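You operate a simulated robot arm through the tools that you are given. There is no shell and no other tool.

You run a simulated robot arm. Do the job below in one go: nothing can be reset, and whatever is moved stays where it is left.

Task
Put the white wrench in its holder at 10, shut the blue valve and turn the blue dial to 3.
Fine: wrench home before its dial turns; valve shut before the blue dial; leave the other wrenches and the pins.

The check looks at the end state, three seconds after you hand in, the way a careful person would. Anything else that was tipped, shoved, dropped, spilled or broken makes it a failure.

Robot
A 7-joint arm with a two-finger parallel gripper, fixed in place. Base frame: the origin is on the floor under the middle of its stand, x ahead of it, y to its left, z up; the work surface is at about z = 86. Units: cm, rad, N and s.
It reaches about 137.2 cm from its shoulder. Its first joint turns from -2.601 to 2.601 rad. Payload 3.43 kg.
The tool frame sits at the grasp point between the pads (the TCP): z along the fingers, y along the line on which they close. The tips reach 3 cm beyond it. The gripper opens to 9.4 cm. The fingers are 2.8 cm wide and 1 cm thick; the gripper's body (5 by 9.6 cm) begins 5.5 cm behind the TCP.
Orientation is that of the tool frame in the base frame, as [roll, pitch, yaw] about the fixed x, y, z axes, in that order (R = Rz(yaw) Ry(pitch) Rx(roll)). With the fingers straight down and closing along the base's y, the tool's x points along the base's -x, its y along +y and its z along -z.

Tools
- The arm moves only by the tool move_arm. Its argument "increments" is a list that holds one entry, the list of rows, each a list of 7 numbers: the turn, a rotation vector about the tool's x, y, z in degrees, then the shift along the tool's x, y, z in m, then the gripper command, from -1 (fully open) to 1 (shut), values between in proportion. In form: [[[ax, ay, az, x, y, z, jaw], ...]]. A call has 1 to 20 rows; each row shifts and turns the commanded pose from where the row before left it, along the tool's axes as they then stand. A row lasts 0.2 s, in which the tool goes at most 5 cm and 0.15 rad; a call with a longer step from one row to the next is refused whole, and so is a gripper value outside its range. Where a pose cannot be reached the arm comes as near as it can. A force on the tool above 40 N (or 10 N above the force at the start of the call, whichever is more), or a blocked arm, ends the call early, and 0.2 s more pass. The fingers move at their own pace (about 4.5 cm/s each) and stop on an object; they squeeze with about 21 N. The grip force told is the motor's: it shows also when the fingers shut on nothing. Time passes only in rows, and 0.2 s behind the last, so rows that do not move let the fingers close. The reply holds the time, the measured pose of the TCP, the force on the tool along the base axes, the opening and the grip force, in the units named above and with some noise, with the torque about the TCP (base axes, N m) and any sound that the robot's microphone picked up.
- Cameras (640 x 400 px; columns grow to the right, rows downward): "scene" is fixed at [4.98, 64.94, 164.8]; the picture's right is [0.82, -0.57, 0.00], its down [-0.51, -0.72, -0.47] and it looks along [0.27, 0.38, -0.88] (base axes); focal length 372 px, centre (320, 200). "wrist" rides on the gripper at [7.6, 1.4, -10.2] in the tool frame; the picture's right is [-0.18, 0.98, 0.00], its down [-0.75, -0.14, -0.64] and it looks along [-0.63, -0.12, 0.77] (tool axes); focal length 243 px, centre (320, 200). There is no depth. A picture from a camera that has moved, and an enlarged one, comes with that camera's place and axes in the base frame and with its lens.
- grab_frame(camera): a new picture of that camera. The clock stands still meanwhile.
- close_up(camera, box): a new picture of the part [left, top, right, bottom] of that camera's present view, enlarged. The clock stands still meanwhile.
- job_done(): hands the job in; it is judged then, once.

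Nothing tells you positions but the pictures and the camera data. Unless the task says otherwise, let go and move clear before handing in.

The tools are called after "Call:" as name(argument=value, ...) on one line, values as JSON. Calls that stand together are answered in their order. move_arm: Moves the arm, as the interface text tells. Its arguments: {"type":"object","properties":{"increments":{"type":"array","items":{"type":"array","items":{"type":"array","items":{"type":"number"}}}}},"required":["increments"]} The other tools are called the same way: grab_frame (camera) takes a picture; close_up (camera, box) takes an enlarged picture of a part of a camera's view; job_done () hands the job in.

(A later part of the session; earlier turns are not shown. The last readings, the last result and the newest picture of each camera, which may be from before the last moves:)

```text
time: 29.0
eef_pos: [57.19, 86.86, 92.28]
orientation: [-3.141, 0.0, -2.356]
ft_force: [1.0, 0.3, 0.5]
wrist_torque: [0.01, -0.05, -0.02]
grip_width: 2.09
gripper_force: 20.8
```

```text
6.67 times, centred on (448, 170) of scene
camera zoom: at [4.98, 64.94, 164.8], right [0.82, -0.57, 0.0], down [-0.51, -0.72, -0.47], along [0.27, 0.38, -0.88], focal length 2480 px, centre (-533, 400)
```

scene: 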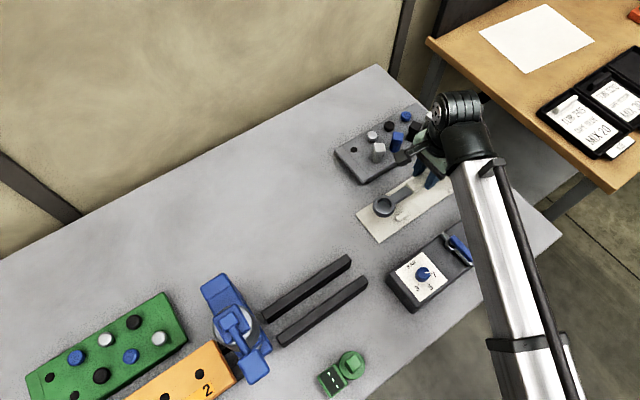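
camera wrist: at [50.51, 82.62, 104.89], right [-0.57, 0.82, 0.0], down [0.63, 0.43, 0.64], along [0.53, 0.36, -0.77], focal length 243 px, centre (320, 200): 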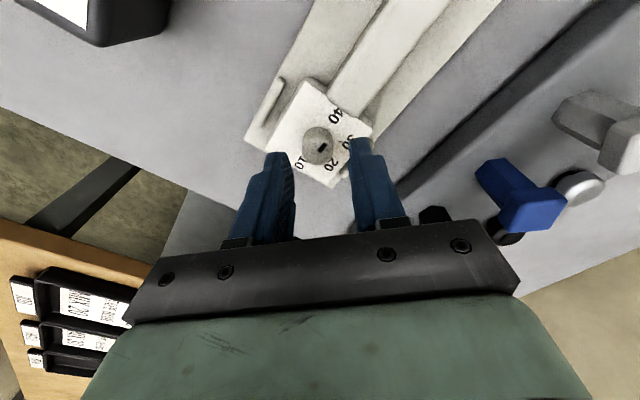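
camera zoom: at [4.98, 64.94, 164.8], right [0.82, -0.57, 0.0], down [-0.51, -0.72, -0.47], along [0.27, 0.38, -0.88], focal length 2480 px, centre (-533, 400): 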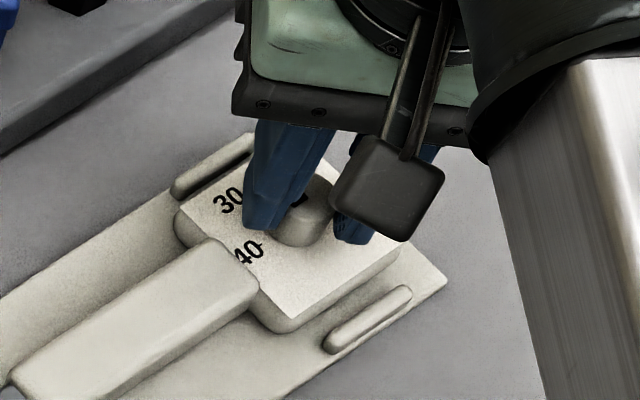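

The knob is gripped at 2.09 cm. I'll turn it clockwise (seen from above) by 30° first and watch how it responds.

Call:
move_arm(increments=[[[0, 0, 5, 0, 0, 0, 1], [0, 0, 5, 0, 0, 0, 1], [0, 0, 5, 0, 0, 0, 1], [0, 0, 5, 0, 0, 0, 1], [0, 0, 5, 0, 0, 0, 1], [0, 0, 5, 0, 0, 0, 1], [0, 0, 0, 0, 0, 0, 1]]])

Call:
close_up(camera="wrist", box=[240, 100, 400, 200])

Call:
close_up(camera="scene", box=[400, 140, 496, 200])

```text
time: 30.6
eef_pos: [57.03, 86.98, 92.26]
orientation: [-3.138, 0.002, -2.882]
ft_force: [0.3, 5.0, 10.6]
wrist_torque: [0.11, 0.16, 0.02]
grip_width: 2.1
gripper_force: 21.5
```

```text
4.00 times, centred on (320, 150) of wrist
camera zoom: at [49.29, 86.33, 102.55], right [-0.08, 1.0, 0.0], down [0.76, 0.06, 0.64], along [0.64, 0.05, -0.77], focal length 970 px, centre (320, 400)
```

zoom: 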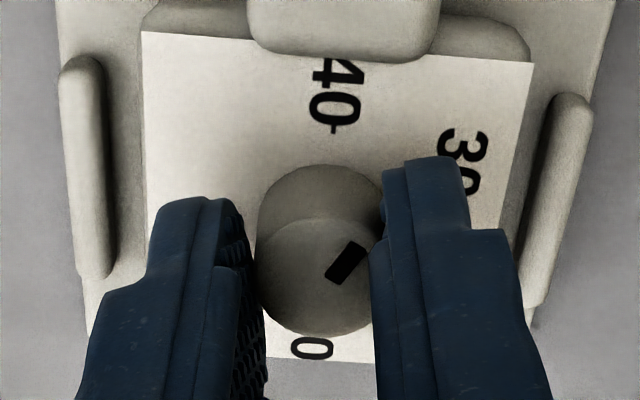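

```text
6.67 times, centred on (448, 170) of scene
camera zoom: at [4.98, 64.94, 164.8], right [0.82, -0.57, 0.0], down [-0.51, -0.72, -0.47], along [0.27, 0.38, -0.88], focal length 2480 px, centre (-533, 400)
```

zoom: 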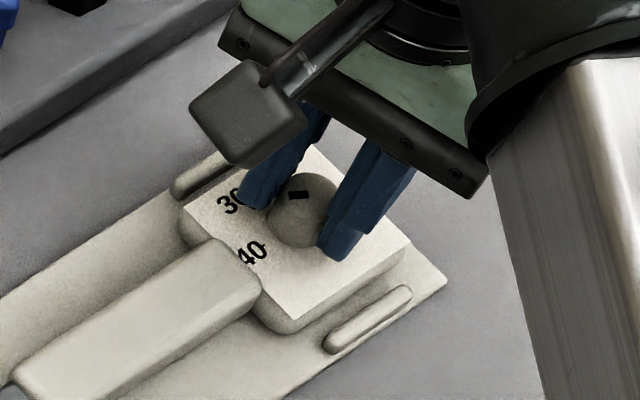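

The knob turns with the gripper and the wrench stays put. I'll continue the stroke.

Call:
move_arm(increments=[[[0, 0, 6, 0, 0, 0, 1], [0, 0, 6, 0, 0, 0, 1], [0, 0, 6, 0, 0, 0, 1], [0, 0, 6, 0, 0, 0, 1], [0, 0, 6, 0, 0, 0, 1], [0, 0, 0, 0, 0, 0, 1]]])

Call:
close_up(camera="wrist", box=[240, 100, 400, 200])

Call:
close_up(camera="scene", box=[400, 140, 496, 200])

```text
time: 32.0
eef_pos: [57.1, 86.85, 92.24]
orientation: [-3.139, -0.001, 2.878]
ft_force: [-0.4, 0.5, 0.3]
wrist_torque: [0.01, 0.02, 0.01]
grip_width: 2.09
gripper_force: 21.1
```

```text
4.00 times, centred on (320, 150) of wrist
camera zoom: at [50.07, 90.29, 102.55], right [0.43, 0.9, 0.0], down [0.69, -0.33, 0.64], along [0.58, -0.28, -0.77], focal length 970 px, centre (320, 400)
```

zoom: 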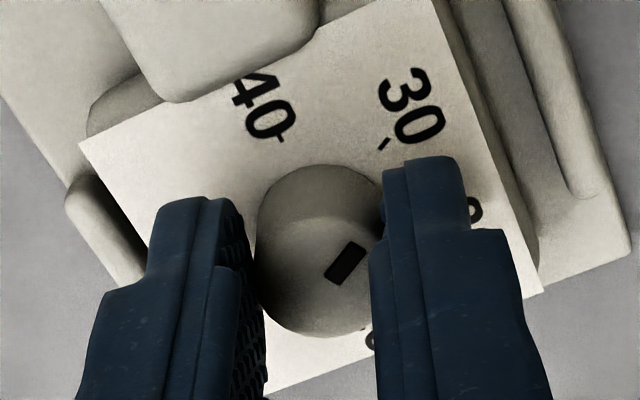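

```text
6.67 times, centred on (448, 170) of scene
camera zoom: at [4.98, 64.94, 164.8], right [0.82, -0.57, 0.0], down [-0.51, -0.72, -0.47], along [0.27, 0.38, -0.88], focal length 2480 px, centre (-533, 400)
```

zoom: 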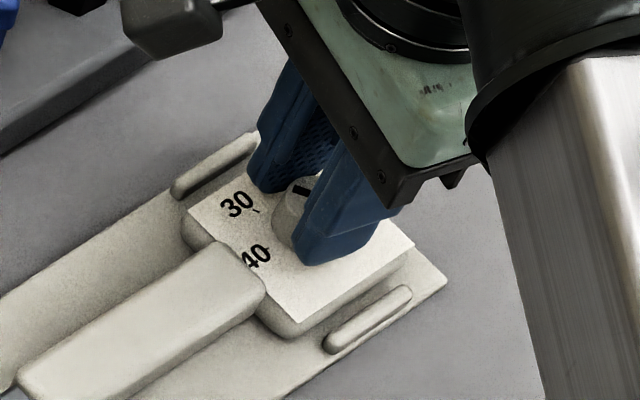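

About 60° done, so it should be at 30. I'll finish the stroke by 30° more.

Call:
move_arm(increments=[[[0, 0, 6, 0, 0, 0, 1], [0, 0, 6, 0, 0, 0, 1], [0, 0, 6, 0, 0, 0, 1], [0, 0, 6, 0, 0, 0, 1], [0, 0, 6, 0, 0, 0, 1], [0, 0, 0, 0, 0, 0, 1]]])

Call:
close_up(camera="wrist", box=[240, 100, 400, 200])

Call:
grab_frame(camera="scene")

```text
time: 33.4
eef_pos: [57.12, 86.98, 92.28]
orientation: [3.138, 0.001, 2.354]
ft_force: [3.1, 2.8, 6.6]
wrist_torque: [0.04, -0.19, 0.03]
grip_width: 2.09
gripper_force: 21.1
```

```text
4.00 times, centred on (320, 150) of wrist
camera zoom: at [52.69, 93.34, 102.55], right [0.83, 0.56, 0.0], down [0.43, -0.63, 0.64], along [0.36, -0.53, -0.77], focal length 970 px, centre (320, 400)
```

zoom: 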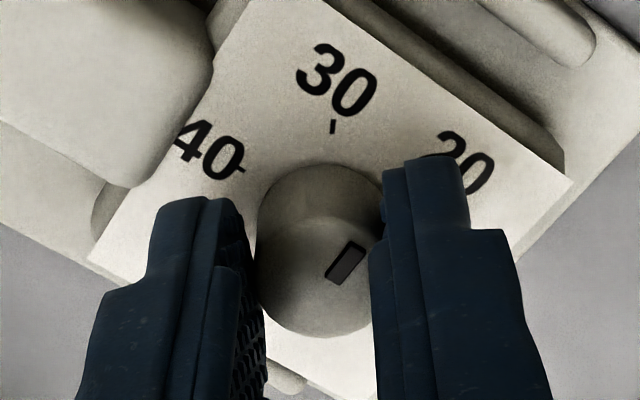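

```text
taken
```

scene: 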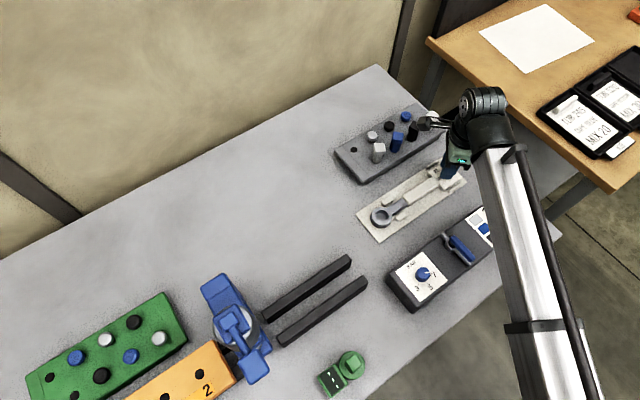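

Two-thirds of the way would be 20; it's at 90° now, midway between 30 and 20. I'll release, rise, turn the gripper back and take a second grip.

Call:
move_arm(increments=[[[0, 0, 0, 0, 0, 0, 0.6], [0, 0, 0, 0, 0, 0, 0.4], [0, 0, 0, 0, 0, 0, 0.32], [0, 0, 0, 0, 0, 0, 0.32], [0, 0, 0, 0, 0, -0.01, 0.32], [0, 0, 0, 0, 0, -0.015, 0.32], [0, 0, -7.5, 0, 0, 0, 0.23], [0, 0, -7.5, 0, 0, 0, 0.23], [0, 0, -7.5, 0, 0, 0, 0.23], [0, 0, -7.5, 0, 0, 0, 0.23], [0, 0, -7.5, 0, 0, 0, 0.23], [0, 0, -7.5, 0, 0, 0, 0.23], [0, 0, -7.5, 0, 0, 0, 0.23], [0, 0, -7.5, 0, 0, 0, 0.23], [0, 0, -7.5, 0, 0, 0, 0.23], [0, 0, -7.5, 0, 0, 0, 0.23], [0, 0, -7.5, 0, 0, 0, 0.23], [0, 0, -7.5, 0, 0, 0, 0.23], [0, 0, 0, 0, 0, 0, 0.23]]])

Call:
close_up(camera="wrist", box=[240, 100, 400, 200])

Call:
close_up(camera="scene", box=[360, 140, 488, 220])

```text
time: 37.4
eef_pos: [57.07, 86.9, 94.79]
orientation: [3.141, 0.001, -2.355]
ft_force: [0.2, -0.4, 0.9]
wrist_torque: [-0.01, -0.01, 0.02]
grip_width: 3.62
gripper_force: 0.2
```

```text
4.00 times, centred on (320, 150) of wrist
camera zoom: at [50.69, 82.53, 105.07], right [-0.57, 0.82, 0.0], down [0.63, 0.43, 0.64], along [0.53, 0.36, -0.77], focal length 970 px, centre (320, 400)
```

zoom: 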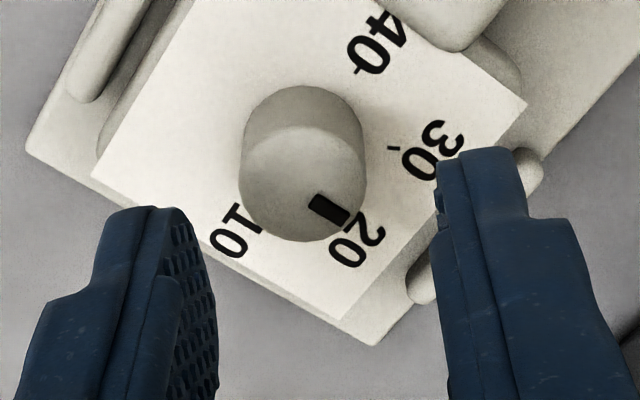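

```text
5.00 times, centred on (424, 180) of scene
camera zoom: at [4.98, 64.94, 164.8], right [0.82, -0.57, 0.0], down [-0.51, -0.72, -0.47], along [0.27, 0.38, -0.88], focal length 1860 px, centre (-200, 300)
```

zoom: 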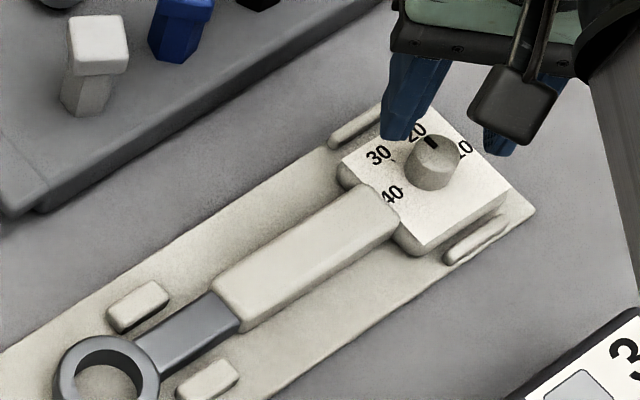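

The mark now sits near 90°, between 30 and 20, as planned. I'll lower again and grip for the second stroke.

Call:
move_arm(increments=[[[0, 0, 0, 0.001, -0.001, 0.01, 0.23], [0, 0, 0, 0, 0, 0.008, 0.23], [0, 0, 0, 0, 0, 0.005, 0.23], [0, 0, 0, 0, 0, 0, 0.23], [0, 0, 0, 0, 0, 0, 0.35], [0, 0, 0, 0, 0, 0, 0.45], [0, 0, 0, 0, 0, 0, 0.55], [0, 0, 0, 0, 0, 0, 1], [0, 0, 0, 0, 0, 0, 1], [0, 0, 0, 0, 0, 0, 1]]])

Call:
close_up(camera="wrist", box=[240, 100, 400, 200])

Call:
close_up(camera="scene", box=[360, 140, 488, 220])

```text
time: 39.6
eef_pos: [57.02, 86.78, 92.41]
orientation: [3.141, 0.0, -2.355]
ft_force: [1.8, 0.1, 1.4]
wrist_torque: [-0.02, -0.01, 0.01]
grip_width: 2.06
gripper_force: 21.0
```

```text
4.00 times, centred on (320, 150) of wrist
camera zoom: at [50.65, 82.39, 102.81], right [-0.56, 0.83, 0.0], down [0.63, 0.43, 0.64], along [0.53, 0.36, -0.77], focal length 970 px, centre (320, 400)
```

zoom: 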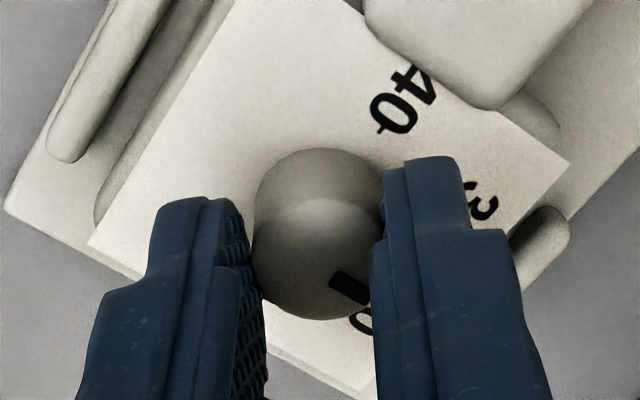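

```text
5.00 times, centred on (424, 180) of scene
camera zoom: at [4.98, 64.94, 164.8], right [0.82, -0.57, 0.0], down [-0.51, -0.72, -0.47], along [0.27, 0.38, -0.88], focal length 1860 px, centre (-200, 300)
```

zoom: 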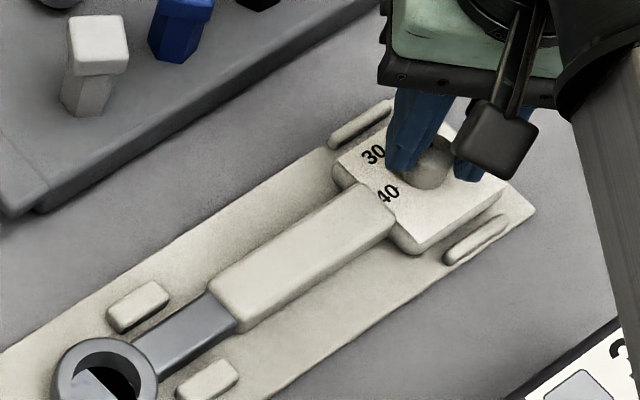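

The knob sits about 2.5 mm off along the finger width, so I'll loosen, recentre and grip again before turning.

Call:
move_arm(increments=[[[0, 0, 0, 0, 0, 0, 0.4], [0, 0, 0, 0, 0, 0, 0.35], [0, 0, 0, 0.0023, 0, 0, 0.35], [0, 0, 0, 0, 0, 0.001, 0.35], [0, 0, 0, 0, 0, 0, 0.5], [0, 0, 0, 0, 0, 0, 1], [0, 0, 0, 0, 0, 0, 1], [0, 0, 0, 0, 0, 0, 1]]])

Call:
close_up(camera="wrist", box=[240, 100, 400, 200])

```text
time: 41.4
eef_pos: [56.95, 86.68, 92.32]
orientation: [-3.141, 0.001, -2.356]
ft_force: [0.3, -1.4, -0.6]
wrist_torque: [0.05, -0.12, -0.02]
grip_width: 2.11
gripper_force: 20.6
```

```text
4.00 times, centred on (320, 150) of wrist
camera zoom: at [50.46, 82.26, 102.63], right [-0.56, 0.83, 0.0], down [0.63, 0.43, 0.64], along [0.53, 0.36, -0.77], focal length 970 px, centre (320, 400)
```

zoom: 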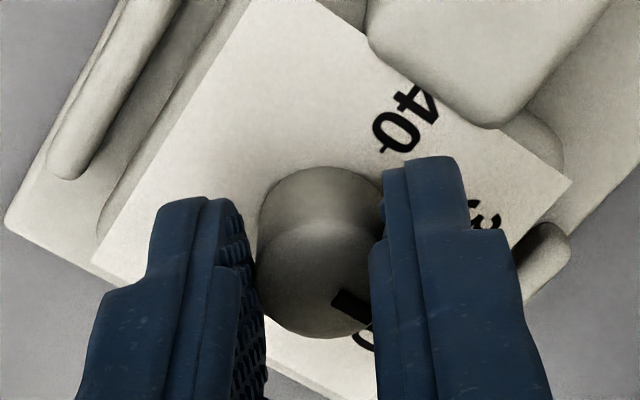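

Centred now. I'll turn 84° clockwise.

Call:
move_arm(increments=[[[0, 0, 6, 0, 0, 0, 1], [0, 0, 6, 0, 0, 0, 1], [0, 0, 6, 0, 0, 0, 1], [0, 0, 6, 0, 0, 0, 1], [0, 0, 6, 0, 0, 0, 1], [0, 0, 6, 0, 0, 0, 1], [0, 0, 6, 0, 0, 0, 1], [0, 0, 6, 0, 0, 0, 1], [0, 0, 6, 0, 0, 0, 1], [0, 0, 6, 0, 0, 0, 1], [0, 0, 6, 0, 0, 0, 1], [0, 0, 6, 0, 0, 0, 1], [0, 0, 6, 0, 0, 0, 1], [0, 0, 6, 0, 0, 0, 1], [0, 0, 0, 0, 0, 0, 1]]])

Call:
close_up(camera="wrist", box=[240, 100, 400, 200])

Call:
close_up(camera="scene", box=[360, 140, 488, 220])

```text
time: 44.6
eef_pos: [56.88, 86.61, 92.31]
orientation: [3.141, -0.003, 2.46]
ft_force: [-3.7, 8.2, 0.7]
wrist_torque: [0.31, 0.21, 0.01]
grip_width: 2.08
gripper_force: 21.1
```

```text
4.00 times, centred on (320, 150) of wrist
camera zoom: at [51.76, 92.52, 102.65], right [0.76, 0.65, 0.0], down [0.5, -0.58, 0.64], along [0.41, -0.49, -0.77], focal length 970 px, centre (320, 400)
```

zoom: 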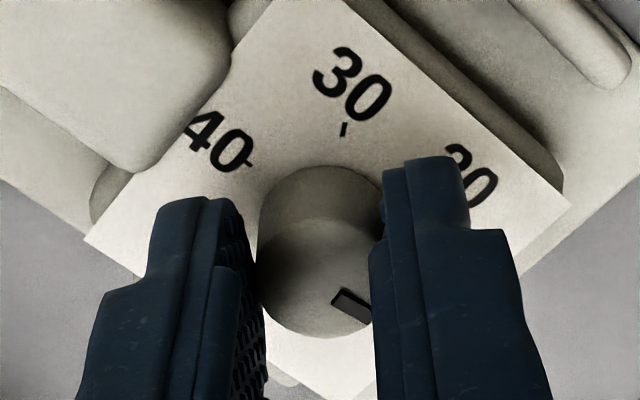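

```text
5.00 times, centred on (424, 180) of scene
camera zoom: at [4.98, 64.94, 164.8], right [0.82, -0.57, 0.0], down [-0.51, -0.72, -0.47], along [0.27, 0.38, -0.88], focal length 1860 px, centre (-200, 300)
```

zoom: 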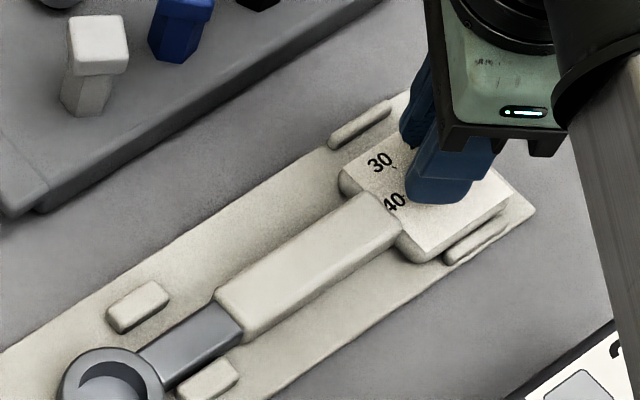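

The mark now points near 10. While still gripping I'll nudge the wrench about 4 mm back to the middle of its lips, then release, rise and inspect.

Call:
move_arm(increments=[[[0, 0, 0, 0.0006, 0.002, 0, 1], [0, 0, 0, 0.0007, 0.002, 0, 1], [0, 0, 0, 0, 0, 0, 1], [0, 0, 0, 0, 0, 0, 0.6], [0, 0, 0, 0, 0, 0, 0.4], [0, 0, 0, 0, 0, 0, 0.3], [0, 0, 0, 0, 0, 0, 0.3], [0, 0, 0, 0, 0, -0.01, 0.3], [0, 0, 0, 0, 0, -0.02, 0.2], [0, 0, 0, 0, 0, -0.03, 0], [0, 0, 0, 0, 0, 0, 0], [0, 0, 0, 0, 0, 0, 0]]])

Call:
close_up(camera="wrist", box=[240, 60, 400, 160])

Call:
close_up(camera="scene", box=[360, 140, 488, 220])

```text
time: 47.2
eef_pos: [57.15, 87.0, 98.28]
orientation: [-3.14, -0.001, 2.461]
ft_force: [-0.3, 0.8, -0.4]
wrist_torque: [-0.02, -0.01, 0.02]
grip_width: 4.71
gripper_force: 0.1
```

```text
4.00 times, centred on (320, 110) of wrist
camera zoom: at [52.07, 92.94, 108.63], right [0.76, 0.65, 0.0], down [0.5, -0.58, 0.64], along [0.42, -0.49, -0.77], focal length 970 px, centre (320, 560)
```

zoom: 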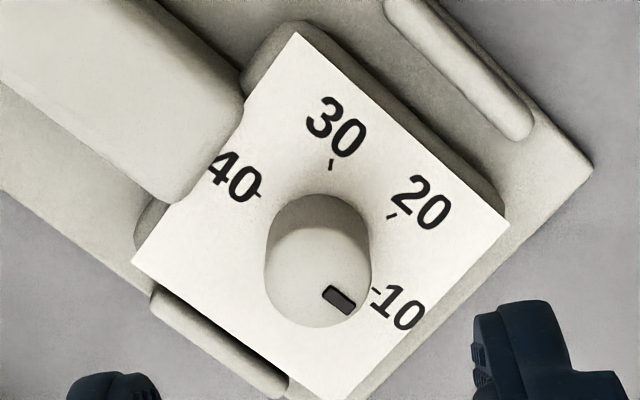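

```text
5.00 times, centred on (424, 180) of scene
camera zoom: at [4.98, 64.94, 164.8], right [0.82, -0.57, 0.0], down [-0.51, -0.72, -0.47], along [0.27, 0.38, -0.88], focal length 1860 px, centre (-200, 300)
```

zoom: 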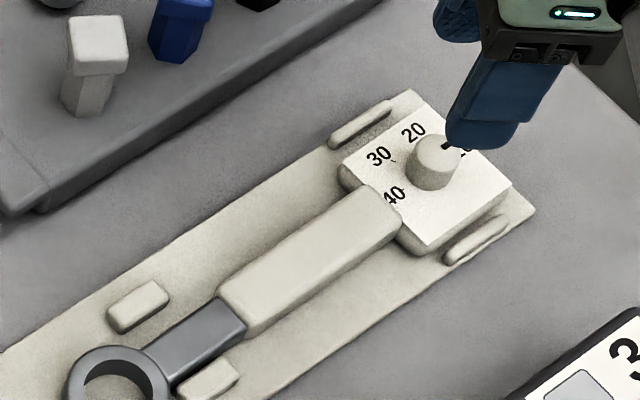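

Call:
close_up(camera="wrist", box=[296, 96, 344, 144])

Call:
close_up(camera="scene", box=[424, 156, 472, 192])

```text
8.33 times, centred on (320, 120) of wrist
camera zoom: at [52.07, 92.94, 108.63], right [0.76, 0.65, 0.0], down [0.5, -0.58, 0.64], along [0.42, -0.49, -0.77], focal length 2022 px, centre (320, 867)
```

zoom: 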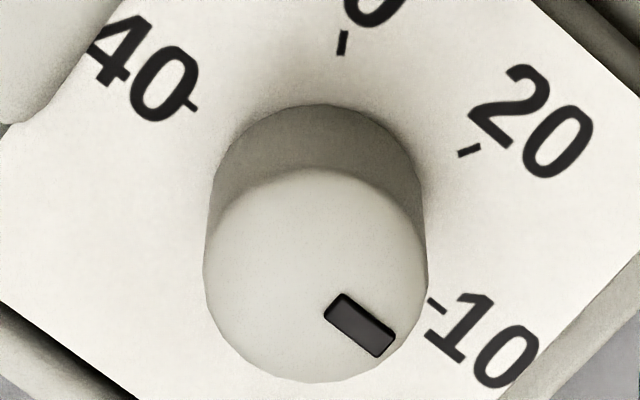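

```text
11.11 times, centred on (448, 174) of scene
camera zoom: at [4.98, 64.94, 164.8], right [0.82, -0.57, 0.0], down [-0.51, -0.72, -0.47], along [0.27, 0.38, -0.88], focal length 4133 px, centre (-1102, 489)
```

zoom: 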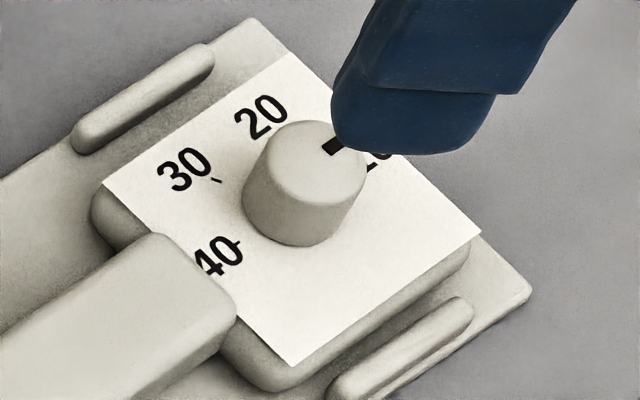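

The mark is within about 2° of 10 and the wrench is still seated between its lips. Now the valve: I'll take close looks at the box from both cameras.

Call:
close_up(camera="scene", box=[380, 225, 492, 315])

Call:
move_arm(increments=[[[0, 0, -6.5, 0, 0, -0.02, 0], [0, 0, -6.5, 0, 0, -0.02, -0.2], [0, 0, -6.5, 0, 0, -0.02, -0.2], [0, 0, -6.5, 0, 0, -0.02, -0.2], [0, 0, -6.5, 0, 0, -0.01, -0.2], [0, 0, -6.5, 0, 0, 0, -0.2], [0, 0, 0, 0.035, -0.03, 0, -0.2], [0, 0, 0, 0.035, -0.03, 0, -0.2], [0, 0, 0, 0.035, -0.03, 0, -0.2], [0, 0, 0, 0.035, -0.03, 0, -0.2], [0, 0, 0, 0.035, -0.03, 0, -0.2], [0, 0, 0, 0, 0, 0, -0.2], [0, 0, 0, 0, 0, 0, -0.2]]])

Call:
grab_frame(camera="wrist")

Call:
close_up(camera="scene", box=[340, 140, 500, 250])

```text
4.44 times, centred on (436, 270) of scene
camera zoom: at [4.98, 64.94, 164.8], right [0.82, -0.57, 0.0], down [-0.51, -0.72, -0.47], along [0.27, 0.38, -0.88], focal length 1653 px, centre (-196, -111)
```

zoom: 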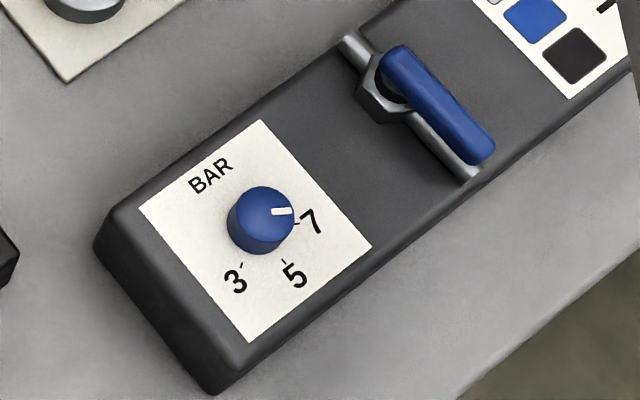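

```text
time: 50.0
eef_pos: [39.64, 71.76, 107.44]
orientation: [-3.14, 0.001, 3.141]
ft_force: [-0.1, -0.2, 0.4]
wrist_torque: [0.05, 0.02, -0.01]
grip_width: 5.66
gripper_force: 0.1
```

```text
taken
camera wrist: at [31.99, 73.2, 117.85], right [0.18, 0.98, 0.0], down [0.75, -0.14, 0.64], along [0.63, -0.12, -0.77], focal length 243 px, centre (320, 200)
```

wrist: 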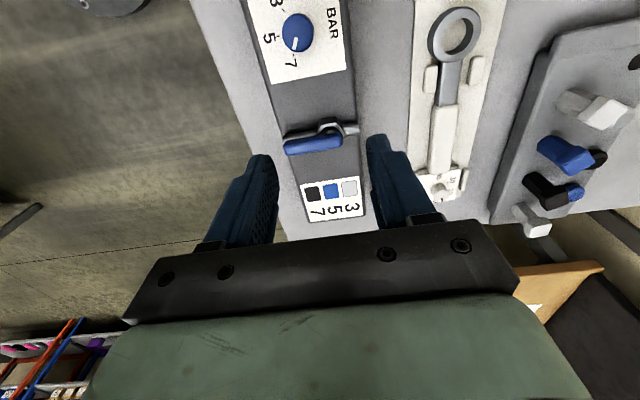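

```text
3.64 times, centred on (420, 195) of scene
camera zoom: at [4.98, 64.94, 164.8], right [0.82, -0.57, 0.0], down [-0.51, -0.72, -0.47], along [0.27, 0.38, -0.88], focal length 1353 px, centre (-44, 218)
```

zoom: 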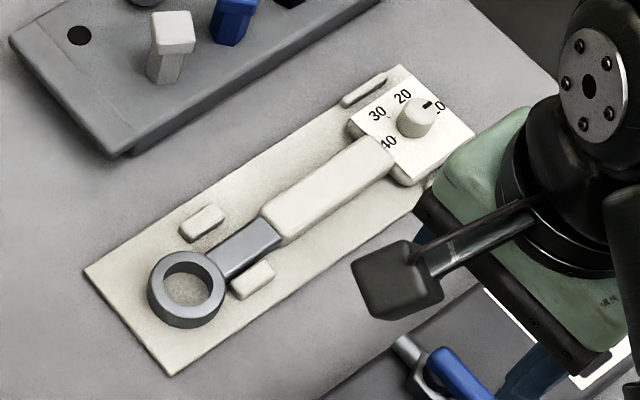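

Call:
close_up(camera="wrist", box=[390, 0, 518, 100])

Call:
close_up(camera="wrist", box=[270, 100, 370, 170])

Call:
close_up(camera="wrist", box=[240, 0, 360, 90])

Call:
close_up(camera="wrist", box=[400, 140, 490, 215])

```text
4.00 times, centred on (454, 50) of wrist
camera zoom: at [31.99, 73.2, 117.85], right [0.18, 0.98, 0.0], down [0.75, -0.14, 0.64], along [0.63, -0.12, -0.77], focal length 970 px, centre (-216, 800)
```

zoom: 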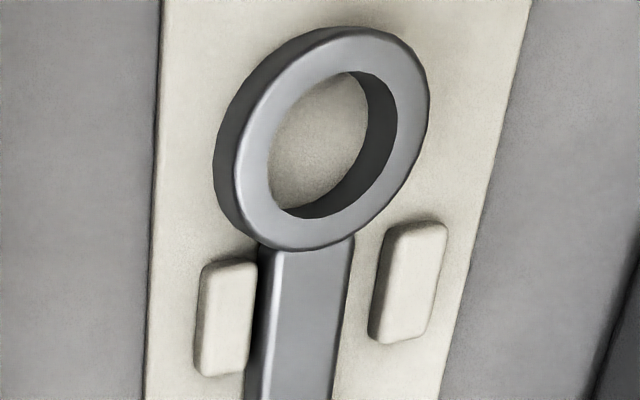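

```text
5.71 times, centred on (320, 135) of wrist
camera zoom: at [31.99, 73.2, 117.85], right [0.18, 0.98, 0.0], down [0.75, -0.14, 0.64], along [0.63, -0.12, -0.77], focal length 1386 px, centre (320, 571)
```

zoom: 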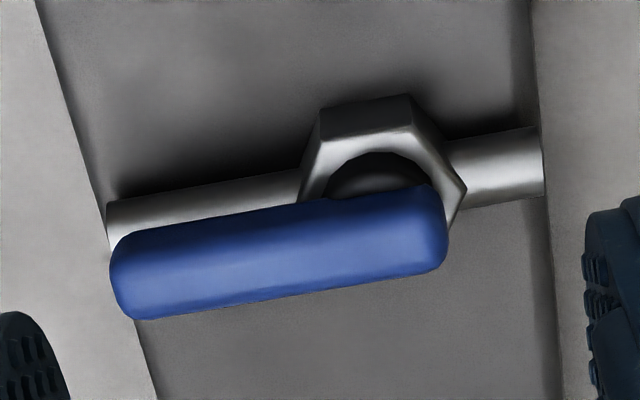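

```text
4.44 times, centred on (300, 45) of wrist
camera zoom: at [31.99, 73.2, 117.85], right [0.18, 0.98, 0.0], down [0.75, -0.14, 0.64], along [0.63, -0.12, -0.77], focal length 1078 px, centre (409, 889)
```

zoom: 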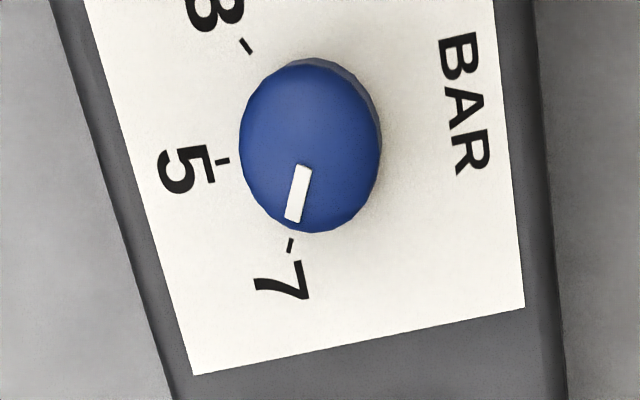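

```text
5.33 times, centred on (445, 178) of wrist
camera zoom: at [31.99, 73.2, 117.85], right [0.18, 0.98, 0.0], down [0.75, -0.14, 0.64], along [0.63, -0.12, -0.77], focal length 1294 px, centre (-347, 320)
```

zoom: 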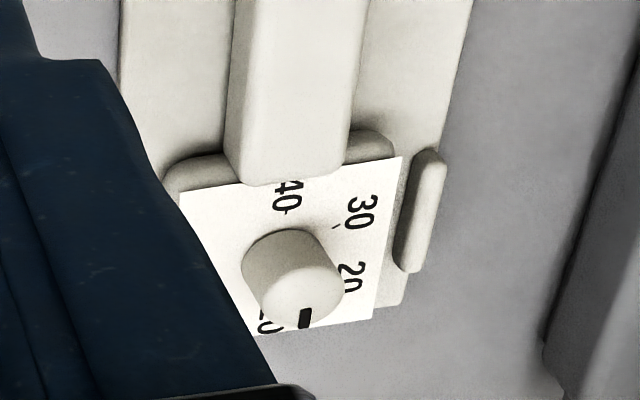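

The valve lever lies along its pipe (open), with the pivot near (43.2, 72.5). The blue dial at about (34, 71) reads 7. I'll move closer over the valve to get its heights.

Call:
move_arm(increments=[[[0, 0, 0, -0.0117, -0.0073, 0.02, -0.6], [0, 0, 0, -0.0117, -0.0073, 0.02, -0.6], [0, 0, 0, -0.0116, -0.0074, 0.02, -0.6], [0, 0, 0, 0, 0, 0, -0.6], [0, 0, 0, 0, 0, 0, -0.6]]])

Call:
grab_frame(camera="wrist")

Call:
close_up(camera="wrist", box=[240, 60, 400, 160])

```text
time: 51.2
eef_pos: [43.33, 69.59, 101.22]
orientation: [3.141, 0.001, 3.14]
ft_force: [-0.3, 0.0, 0.1]
wrist_torque: [-0.04, -0.02, 0.01]
grip_width: 7.5
gripper_force: 0.0
```

```text
taken
camera wrist: at [35.65, 71.0, 111.53], right [0.18, 0.98, 0.0], down [0.75, -0.14, 0.64], along [0.63, -0.12, -0.77], focal length 243 px, centre (320, 200)
```

wrist: 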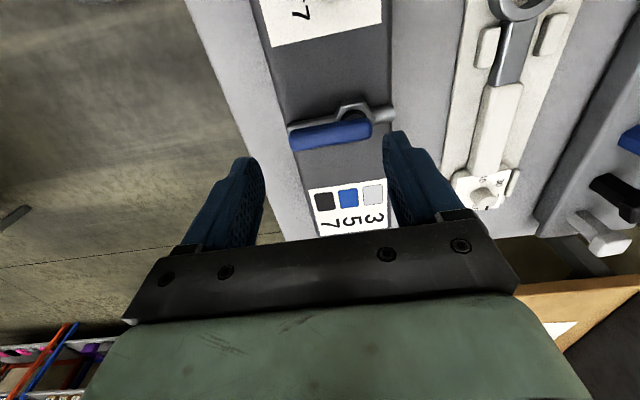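

```text
4.00 times, centred on (320, 110) of wrist
camera zoom: at [35.65, 71.0, 111.53], right [0.18, 0.98, 0.0], down [0.75, -0.14, 0.64], along [0.63, -0.12, -0.77], focal length 970 px, centre (320, 560)
```

zoom: 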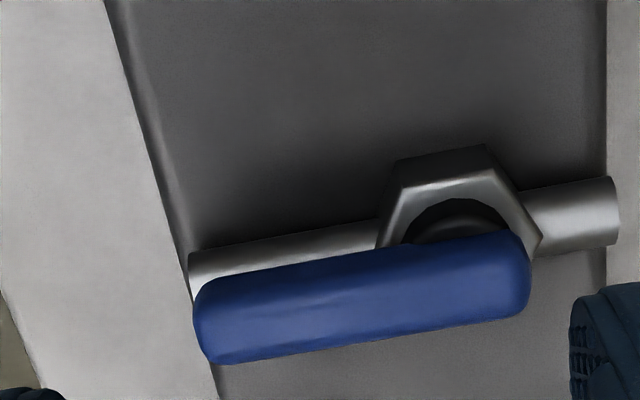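

The lever's top is around z ≈ 95, above the pipe. I'll close the fingers and lower them on the lever's far (+x) side, so I can push its end toward −x (clockwise, the usual way to shut).

Call:
move_arm(increments=[[[0, 0, 0, -0.016, -0.005, 0, 0], [0, 0, 0, -0.017, -0.005, 0, 1], [0, 0, 0, 0, 0, 0, 1], [0, 0, 0, 0, 0, 0, 1], [0, 0, 0, 0, 0, 0, 1], [0, 0, 0, 0, 0, 0, 1], [0, 0, 0, 0, 0, 0.015, 1], [0, 0, 0, 0, 0, 0.015, 1], [0, 0, 0, 0, 0, 0.01, 1], [0, 0, 0, 0, 0, 0.006, 1], [0, 0, 0, 0, 0, 0.004, 1], [0, 0, 0, 0, 0, 0, 1]]])

Call:
grab_frame(camera="wrist")

Call:
close_up(camera="scene", box=[380, 200, 508, 290])

Call:
close_up(camera="wrist", box=[240, 60, 400, 200])

```text
time: 53.8
eef_pos: [46.41, 68.87, 96.39]
orientation: [3.141, 0.0, -3.141]
ft_force: [-0.9, 0.2, 0.6]
wrist_torque: [-0.01, 0.0, 0.01]
grip_width: 0.01
gripper_force: 21.0
```

```text
taken
camera wrist: at [38.75, 70.23, 106.56], right [0.18, 0.98, 0.0], down [0.75, -0.14, 0.64], along [0.63, -0.12, -0.77], focal length 243 px, centre (320, 200)
```

wrist: 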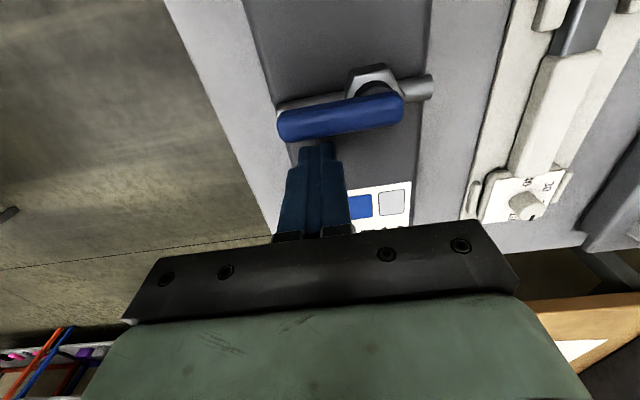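

```text
4.44 times, centred on (444, 245) of scene
camera zoom: at [4.98, 64.94, 164.8], right [0.82, -0.57, 0.0], down [-0.51, -0.72, -0.47], along [0.27, 0.38, -0.88], focal length 1653 px, centre (-231, 0)
```

zoom: 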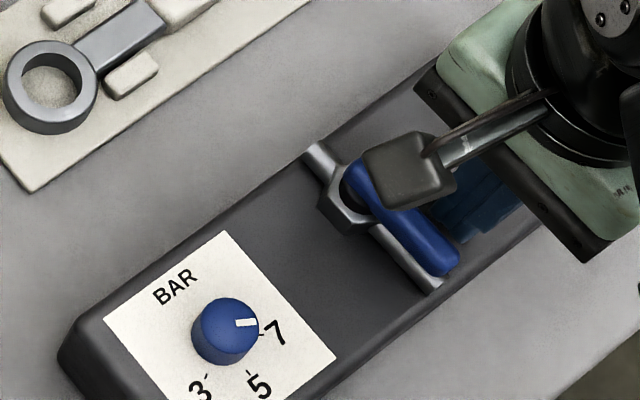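

```text
2.86 times, centred on (320, 130) of wrist
camera zoom: at [38.75, 70.23, 106.56], right [0.18, 0.98, 0.0], down [0.75, -0.14, 0.64], along [0.63, -0.12, -0.77], focal length 693 px, centre (320, 400)
```

zoom: 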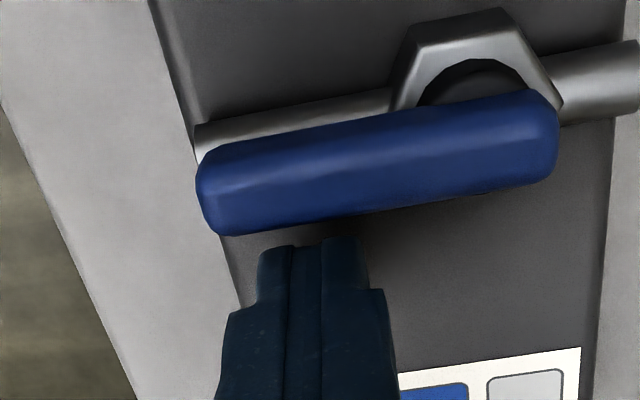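

The closed fingers sit just beside the lever. I'll push slowly toward −x and watch the force.

Call:
move_arm(increments=[[[0, 0, 0, 0.003, 0, 0, 1], [0, 0, 0, 0.003, 0, 0, 1], [0, 0, 0, 0.003, 0, 0, 1], [0, 0, 0, 0.003, 0, 0, 1], [0, 0, 0, 0.003, 0, 0, 1], [0, 0, 0, 0.003, 0, 0, 1], [0, 0, 0, 0, 0, 0, 1]]])

Call:
close_up(camera="wrist", box=[240, 60, 400, 200])

Call:
close_up(camera="scene", box=[380, 200, 508, 290])

```text
time: 55.0
eef_pos: [45.61, 68.94, 96.22]
orientation: [-3.141, 0.012, 3.134]
ft_force: [12.7, -2.5, -2.5]
wrist_torque: [0.1, -0.14, 0.03]
grip_width: 0.01
gripper_force: 20.7
stopped in row 6: the force on the tool passed its limit at 44 N (the readings are from after the stop); the commanded pose is now the measured one
```

```text
2.86 times, centred on (320, 130) of wrist
camera zoom: at [37.76, 70.31, 106.53], right [0.19, 0.98, 0.0], down [0.74, -0.15, 0.65], along [0.64, -0.12, -0.76], focal length 693 px, centre (320, 400)
```

zoom: 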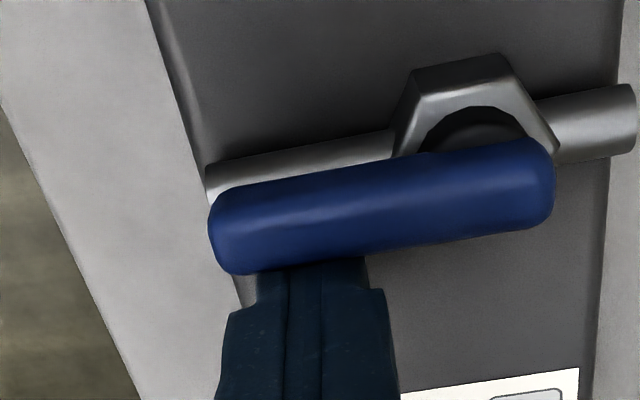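

```text
4.44 times, centred on (444, 245) of scene
camera zoom: at [4.98, 64.94, 164.8], right [0.82, -0.57, 0.0], down [-0.51, -0.72, -0.47], along [0.27, 0.38, -0.88], focal length 1653 px, centre (-231, 0)
```

zoom: 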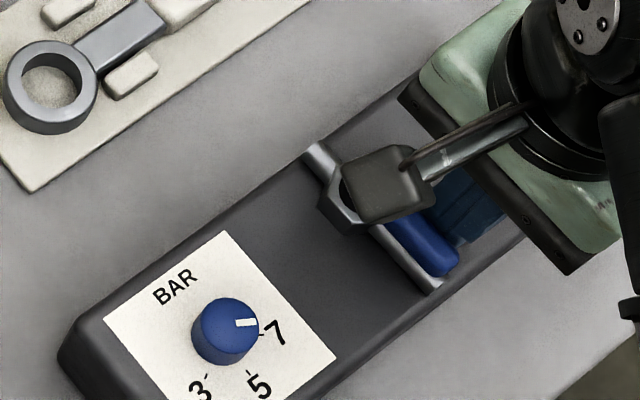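

The lever didn't budge at 44 N, so that direction is against its stop and it must swing the other way (toward +x). I'll back off, lift over and push from the −x side.

Call:
move_arm(increments=[[[0, 0, 0, -0.005, 0, 0, 1], [0, 0.65, -0.4, -0.005, 0, 0, 1], [0, 0, 0, 0, 0, -0.025, 1], [0, 0, 0, 0, 0, -0.025, 1], [0, 0, 0, 0.032, 0, 0, 1], [0, 0, 0, 0.032, 0, 0, 1], [0, 0, 0, 0, 0, 0, 1], [0, 0, 0, 0, 0, 0, 1]]])

Call:
grab_frame(camera="wrist")

Call:
close_up(camera="scene", box=[380, 200, 508, 290])

```text
time: 56.9
eef_pos: [39.97, 68.83, 101.34]
orientation: [-3.141, -0.003, -3.139]
ft_force: [0.4, 0.7, -0.2]
wrist_torque: [0.04, 0.0, 0.03]
grip_width: 0.0
gripper_force: 21.2
```

```text
taken
camera wrist: at [32.32, 70.19, 111.7], right [0.18, 0.98, 0.0], down [0.75, -0.14, 0.64], along [0.63, -0.12, -0.77], focal length 243 px, centre (320, 200)
```

wrist: 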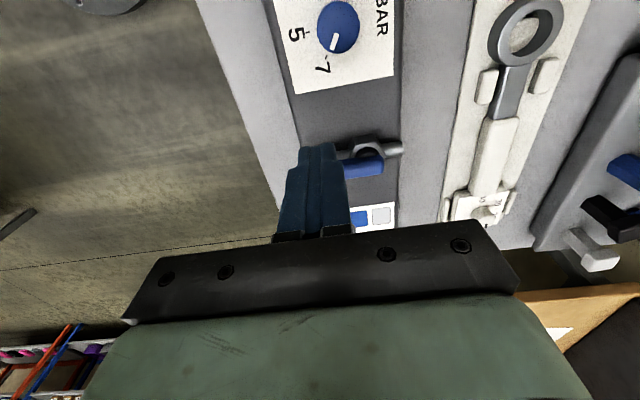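

```text
4.44 times, centred on (444, 245) of scene
camera zoom: at [4.98, 64.94, 164.8], right [0.82, -0.57, 0.0], down [-0.51, -0.72, -0.47], along [0.27, 0.38, -0.88], focal length 1653 px, centre (-231, 0)
```

zoom: 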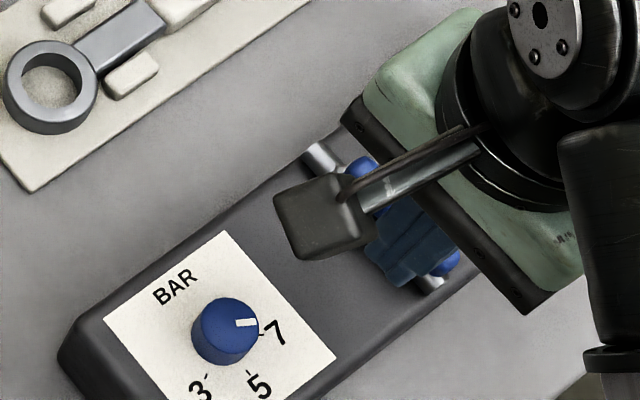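

Call:
move_arm(increments=[[[0, 0, 0, 0, 0, 0.015, 1], [0, 0, 0, 0, 0, 0.015, 1], [0, 0, 0, 0, 0, 0.012, 1], [0, 0, 0, 0, 0, 0.008, 1], [0, 0, 0, 0, 0, 0, 1], [0, 0, 0, -0.003, 0, 0, 1], [0, 0, 0, -0.003, 0, 0, 1], [0, 0, 0, -0.003, 0, 0, 1], [0, 0, 0, -0.003, 0, 0, 1], [0, 0, 0, -0.003, 0, 0, 1], [0, 0, 0, -0.003, 0, 0, 1], [0, 0, 0, -0.003, 0, 0, 1], [0, 0, 0, 0, 0, 0, 1]]])

Call:
close_up(camera="wrist", box=[240, 60, 400, 200])

Call:
close_up(camera="scene", box=[380, 200, 508, 290])

```text
time: 59.6
eef_pos: [42.1, 68.83, 96.44]
orientation: [3.141, 0.001, -3.14]
ft_force: [-0.8, -1.7, 0.3]
wrist_torque: [0.01, 0.0, -0.03]
grip_width: 0.02
gripper_force: 21.4
```

```text
2.86 times, centred on (320, 130) of wrist
camera zoom: at [34.44, 70.31, 106.76], right [0.18, 0.98, 0.0], down [0.75, -0.14, 0.64], along [0.63, -0.12, -0.77], focal length 693 px, centre (320, 400)
```

zoom: 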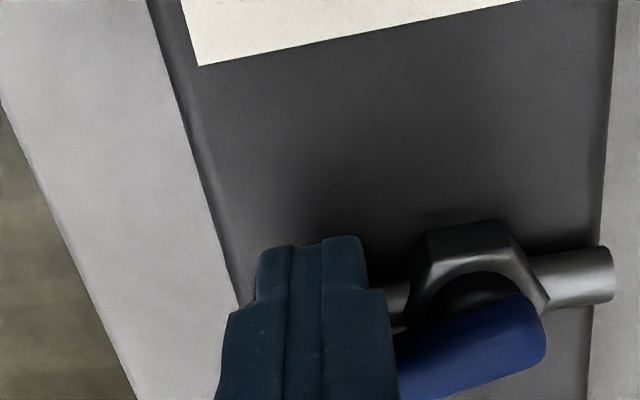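

```text
4.44 times, centred on (444, 245) of scene
camera zoom: at [4.98, 64.94, 164.8], right [0.82, -0.57, 0.0], down [-0.51, -0.72, -0.47], along [0.27, 0.38, -0.88], focal length 1653 px, centre (-231, 0)
```

zoom: 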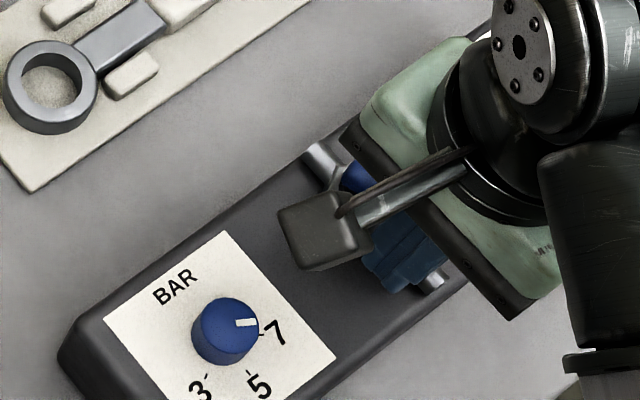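

The lever is swinging freely this way. I'll carry on along its arc.

Call:
move_arm(increments=[[[0, 0, 0, -0.0028, 0.0002, 0, 1], [0, 0, 0, -0.0028, 0.0002, 0, 1], [0, 0, 0, -0.0028, 0.0002, 0, 1], [0, 0, 0, -0.0028, 0.0003, 0, 1], [0, 0, 0, -0.0028, 0.0003, 0, 1], [0, 0, 0, -0.0023, 0.0023, 0, 1], [0, 0, 0, -0.0023, 0.0023, 0, 1], [0, 0, 0, -0.0023, 0.0023, 0, 1], [0, 0, 0, -0.0022, 0.0023, 0, 1], [0, 0, 0, 0, 0, 0, 1]]])

Call:
close_up(camera="wrist", box=[240, 60, 400, 200])

Call:
grab_frame(camera="scene")

```text
time: 61.9
eef_pos: [44.36, 69.81, 96.41]
orientation: [-3.141, 0.0, -3.14]
ft_force: [0.3, -0.1, 0.0]
wrist_torque: [0.01, -0.02, -0.01]
grip_width: 0.0
gripper_force: 21.0
```

```text
2.86 times, centred on (320, 130) of wrist
camera zoom: at [36.78, 71.29, 106.63], right [0.18, 0.98, 0.0], down [0.75, -0.14, 0.64], along [0.63, -0.12, -0.77], focal length 693 px, centre (320, 400)
```

zoom: 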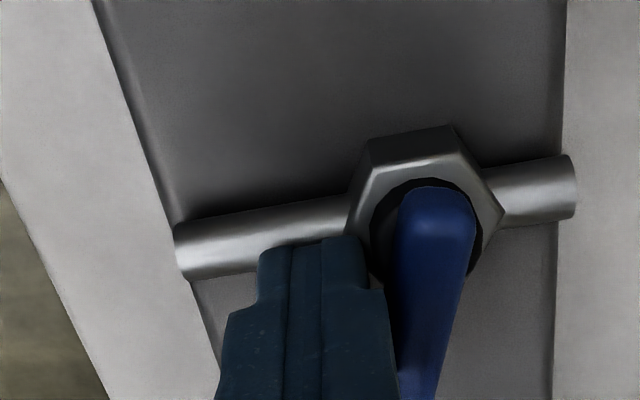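

```text
taken
```

scene: 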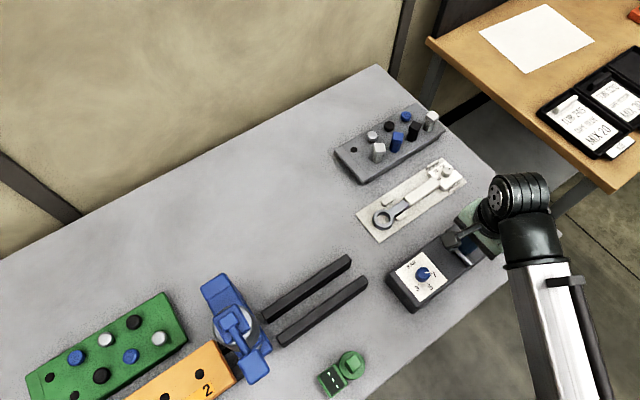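

The lever is nearly square to the pipe. I'll finish the swing.

Call:
move_arm(increments=[[[0, 0, 0, -0.003, 0.0016, 0, 1], [0, 0, 0, -0.003, 0.0016, 0, 1], [0, 0, 0, -0.003, 0.0016, 0, 1], [0, 0, 0, -0.003, 0.0016, 0, 1], [0, 0, 0, -0.003, 0.0017, 0, 1], [0, 0, 0, -0.003, 0.0017, 0, 1], [0, 0, 0, 0, 0, 0, 1]]])

Call:
close_up(camera="wrist", box=[240, 60, 400, 200])

Call:
close_up(camera="scene", box=[400, 190, 528, 280])

```text
time: 63.5
eef_pos: [45.81, 70.73, 96.32]
orientation: [-3.135, -0.006, -3.138]
ft_force: [-25.3, -25.7, -0.9]
wrist_torque: [-0.22, 0.24, 0.54]
grip_width: 0.01
gripper_force: 20.8
```

```text
2.86 times, centred on (320, 130) of wrist
camera zoom: at [38.28, 72.07, 106.7], right [0.18, 0.98, -0.01], down [0.76, -0.14, 0.64], along [0.63, -0.12, -0.77], focal length 693 px, centre (320, 400)
```

zoom: 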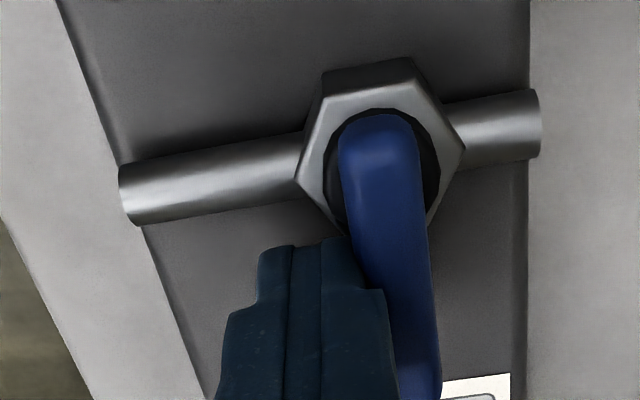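

```text
4.44 times, centred on (464, 235) of scene
camera zoom: at [4.98, 64.94, 164.8], right [0.82, -0.57, 0.0], down [-0.51, -0.72, -0.47], along [0.27, 0.38, -0.88], focal length 1653 px, centre (-320, 44)
```

zoom: 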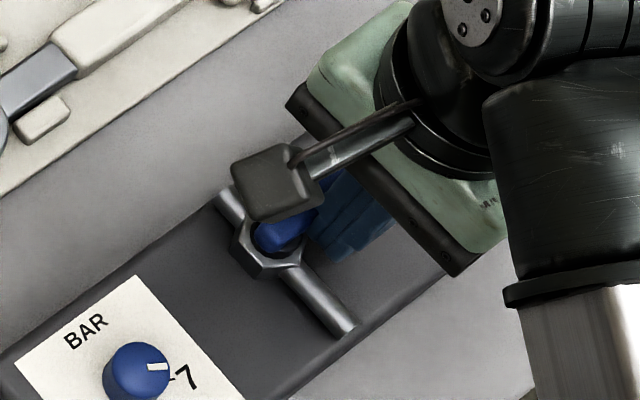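

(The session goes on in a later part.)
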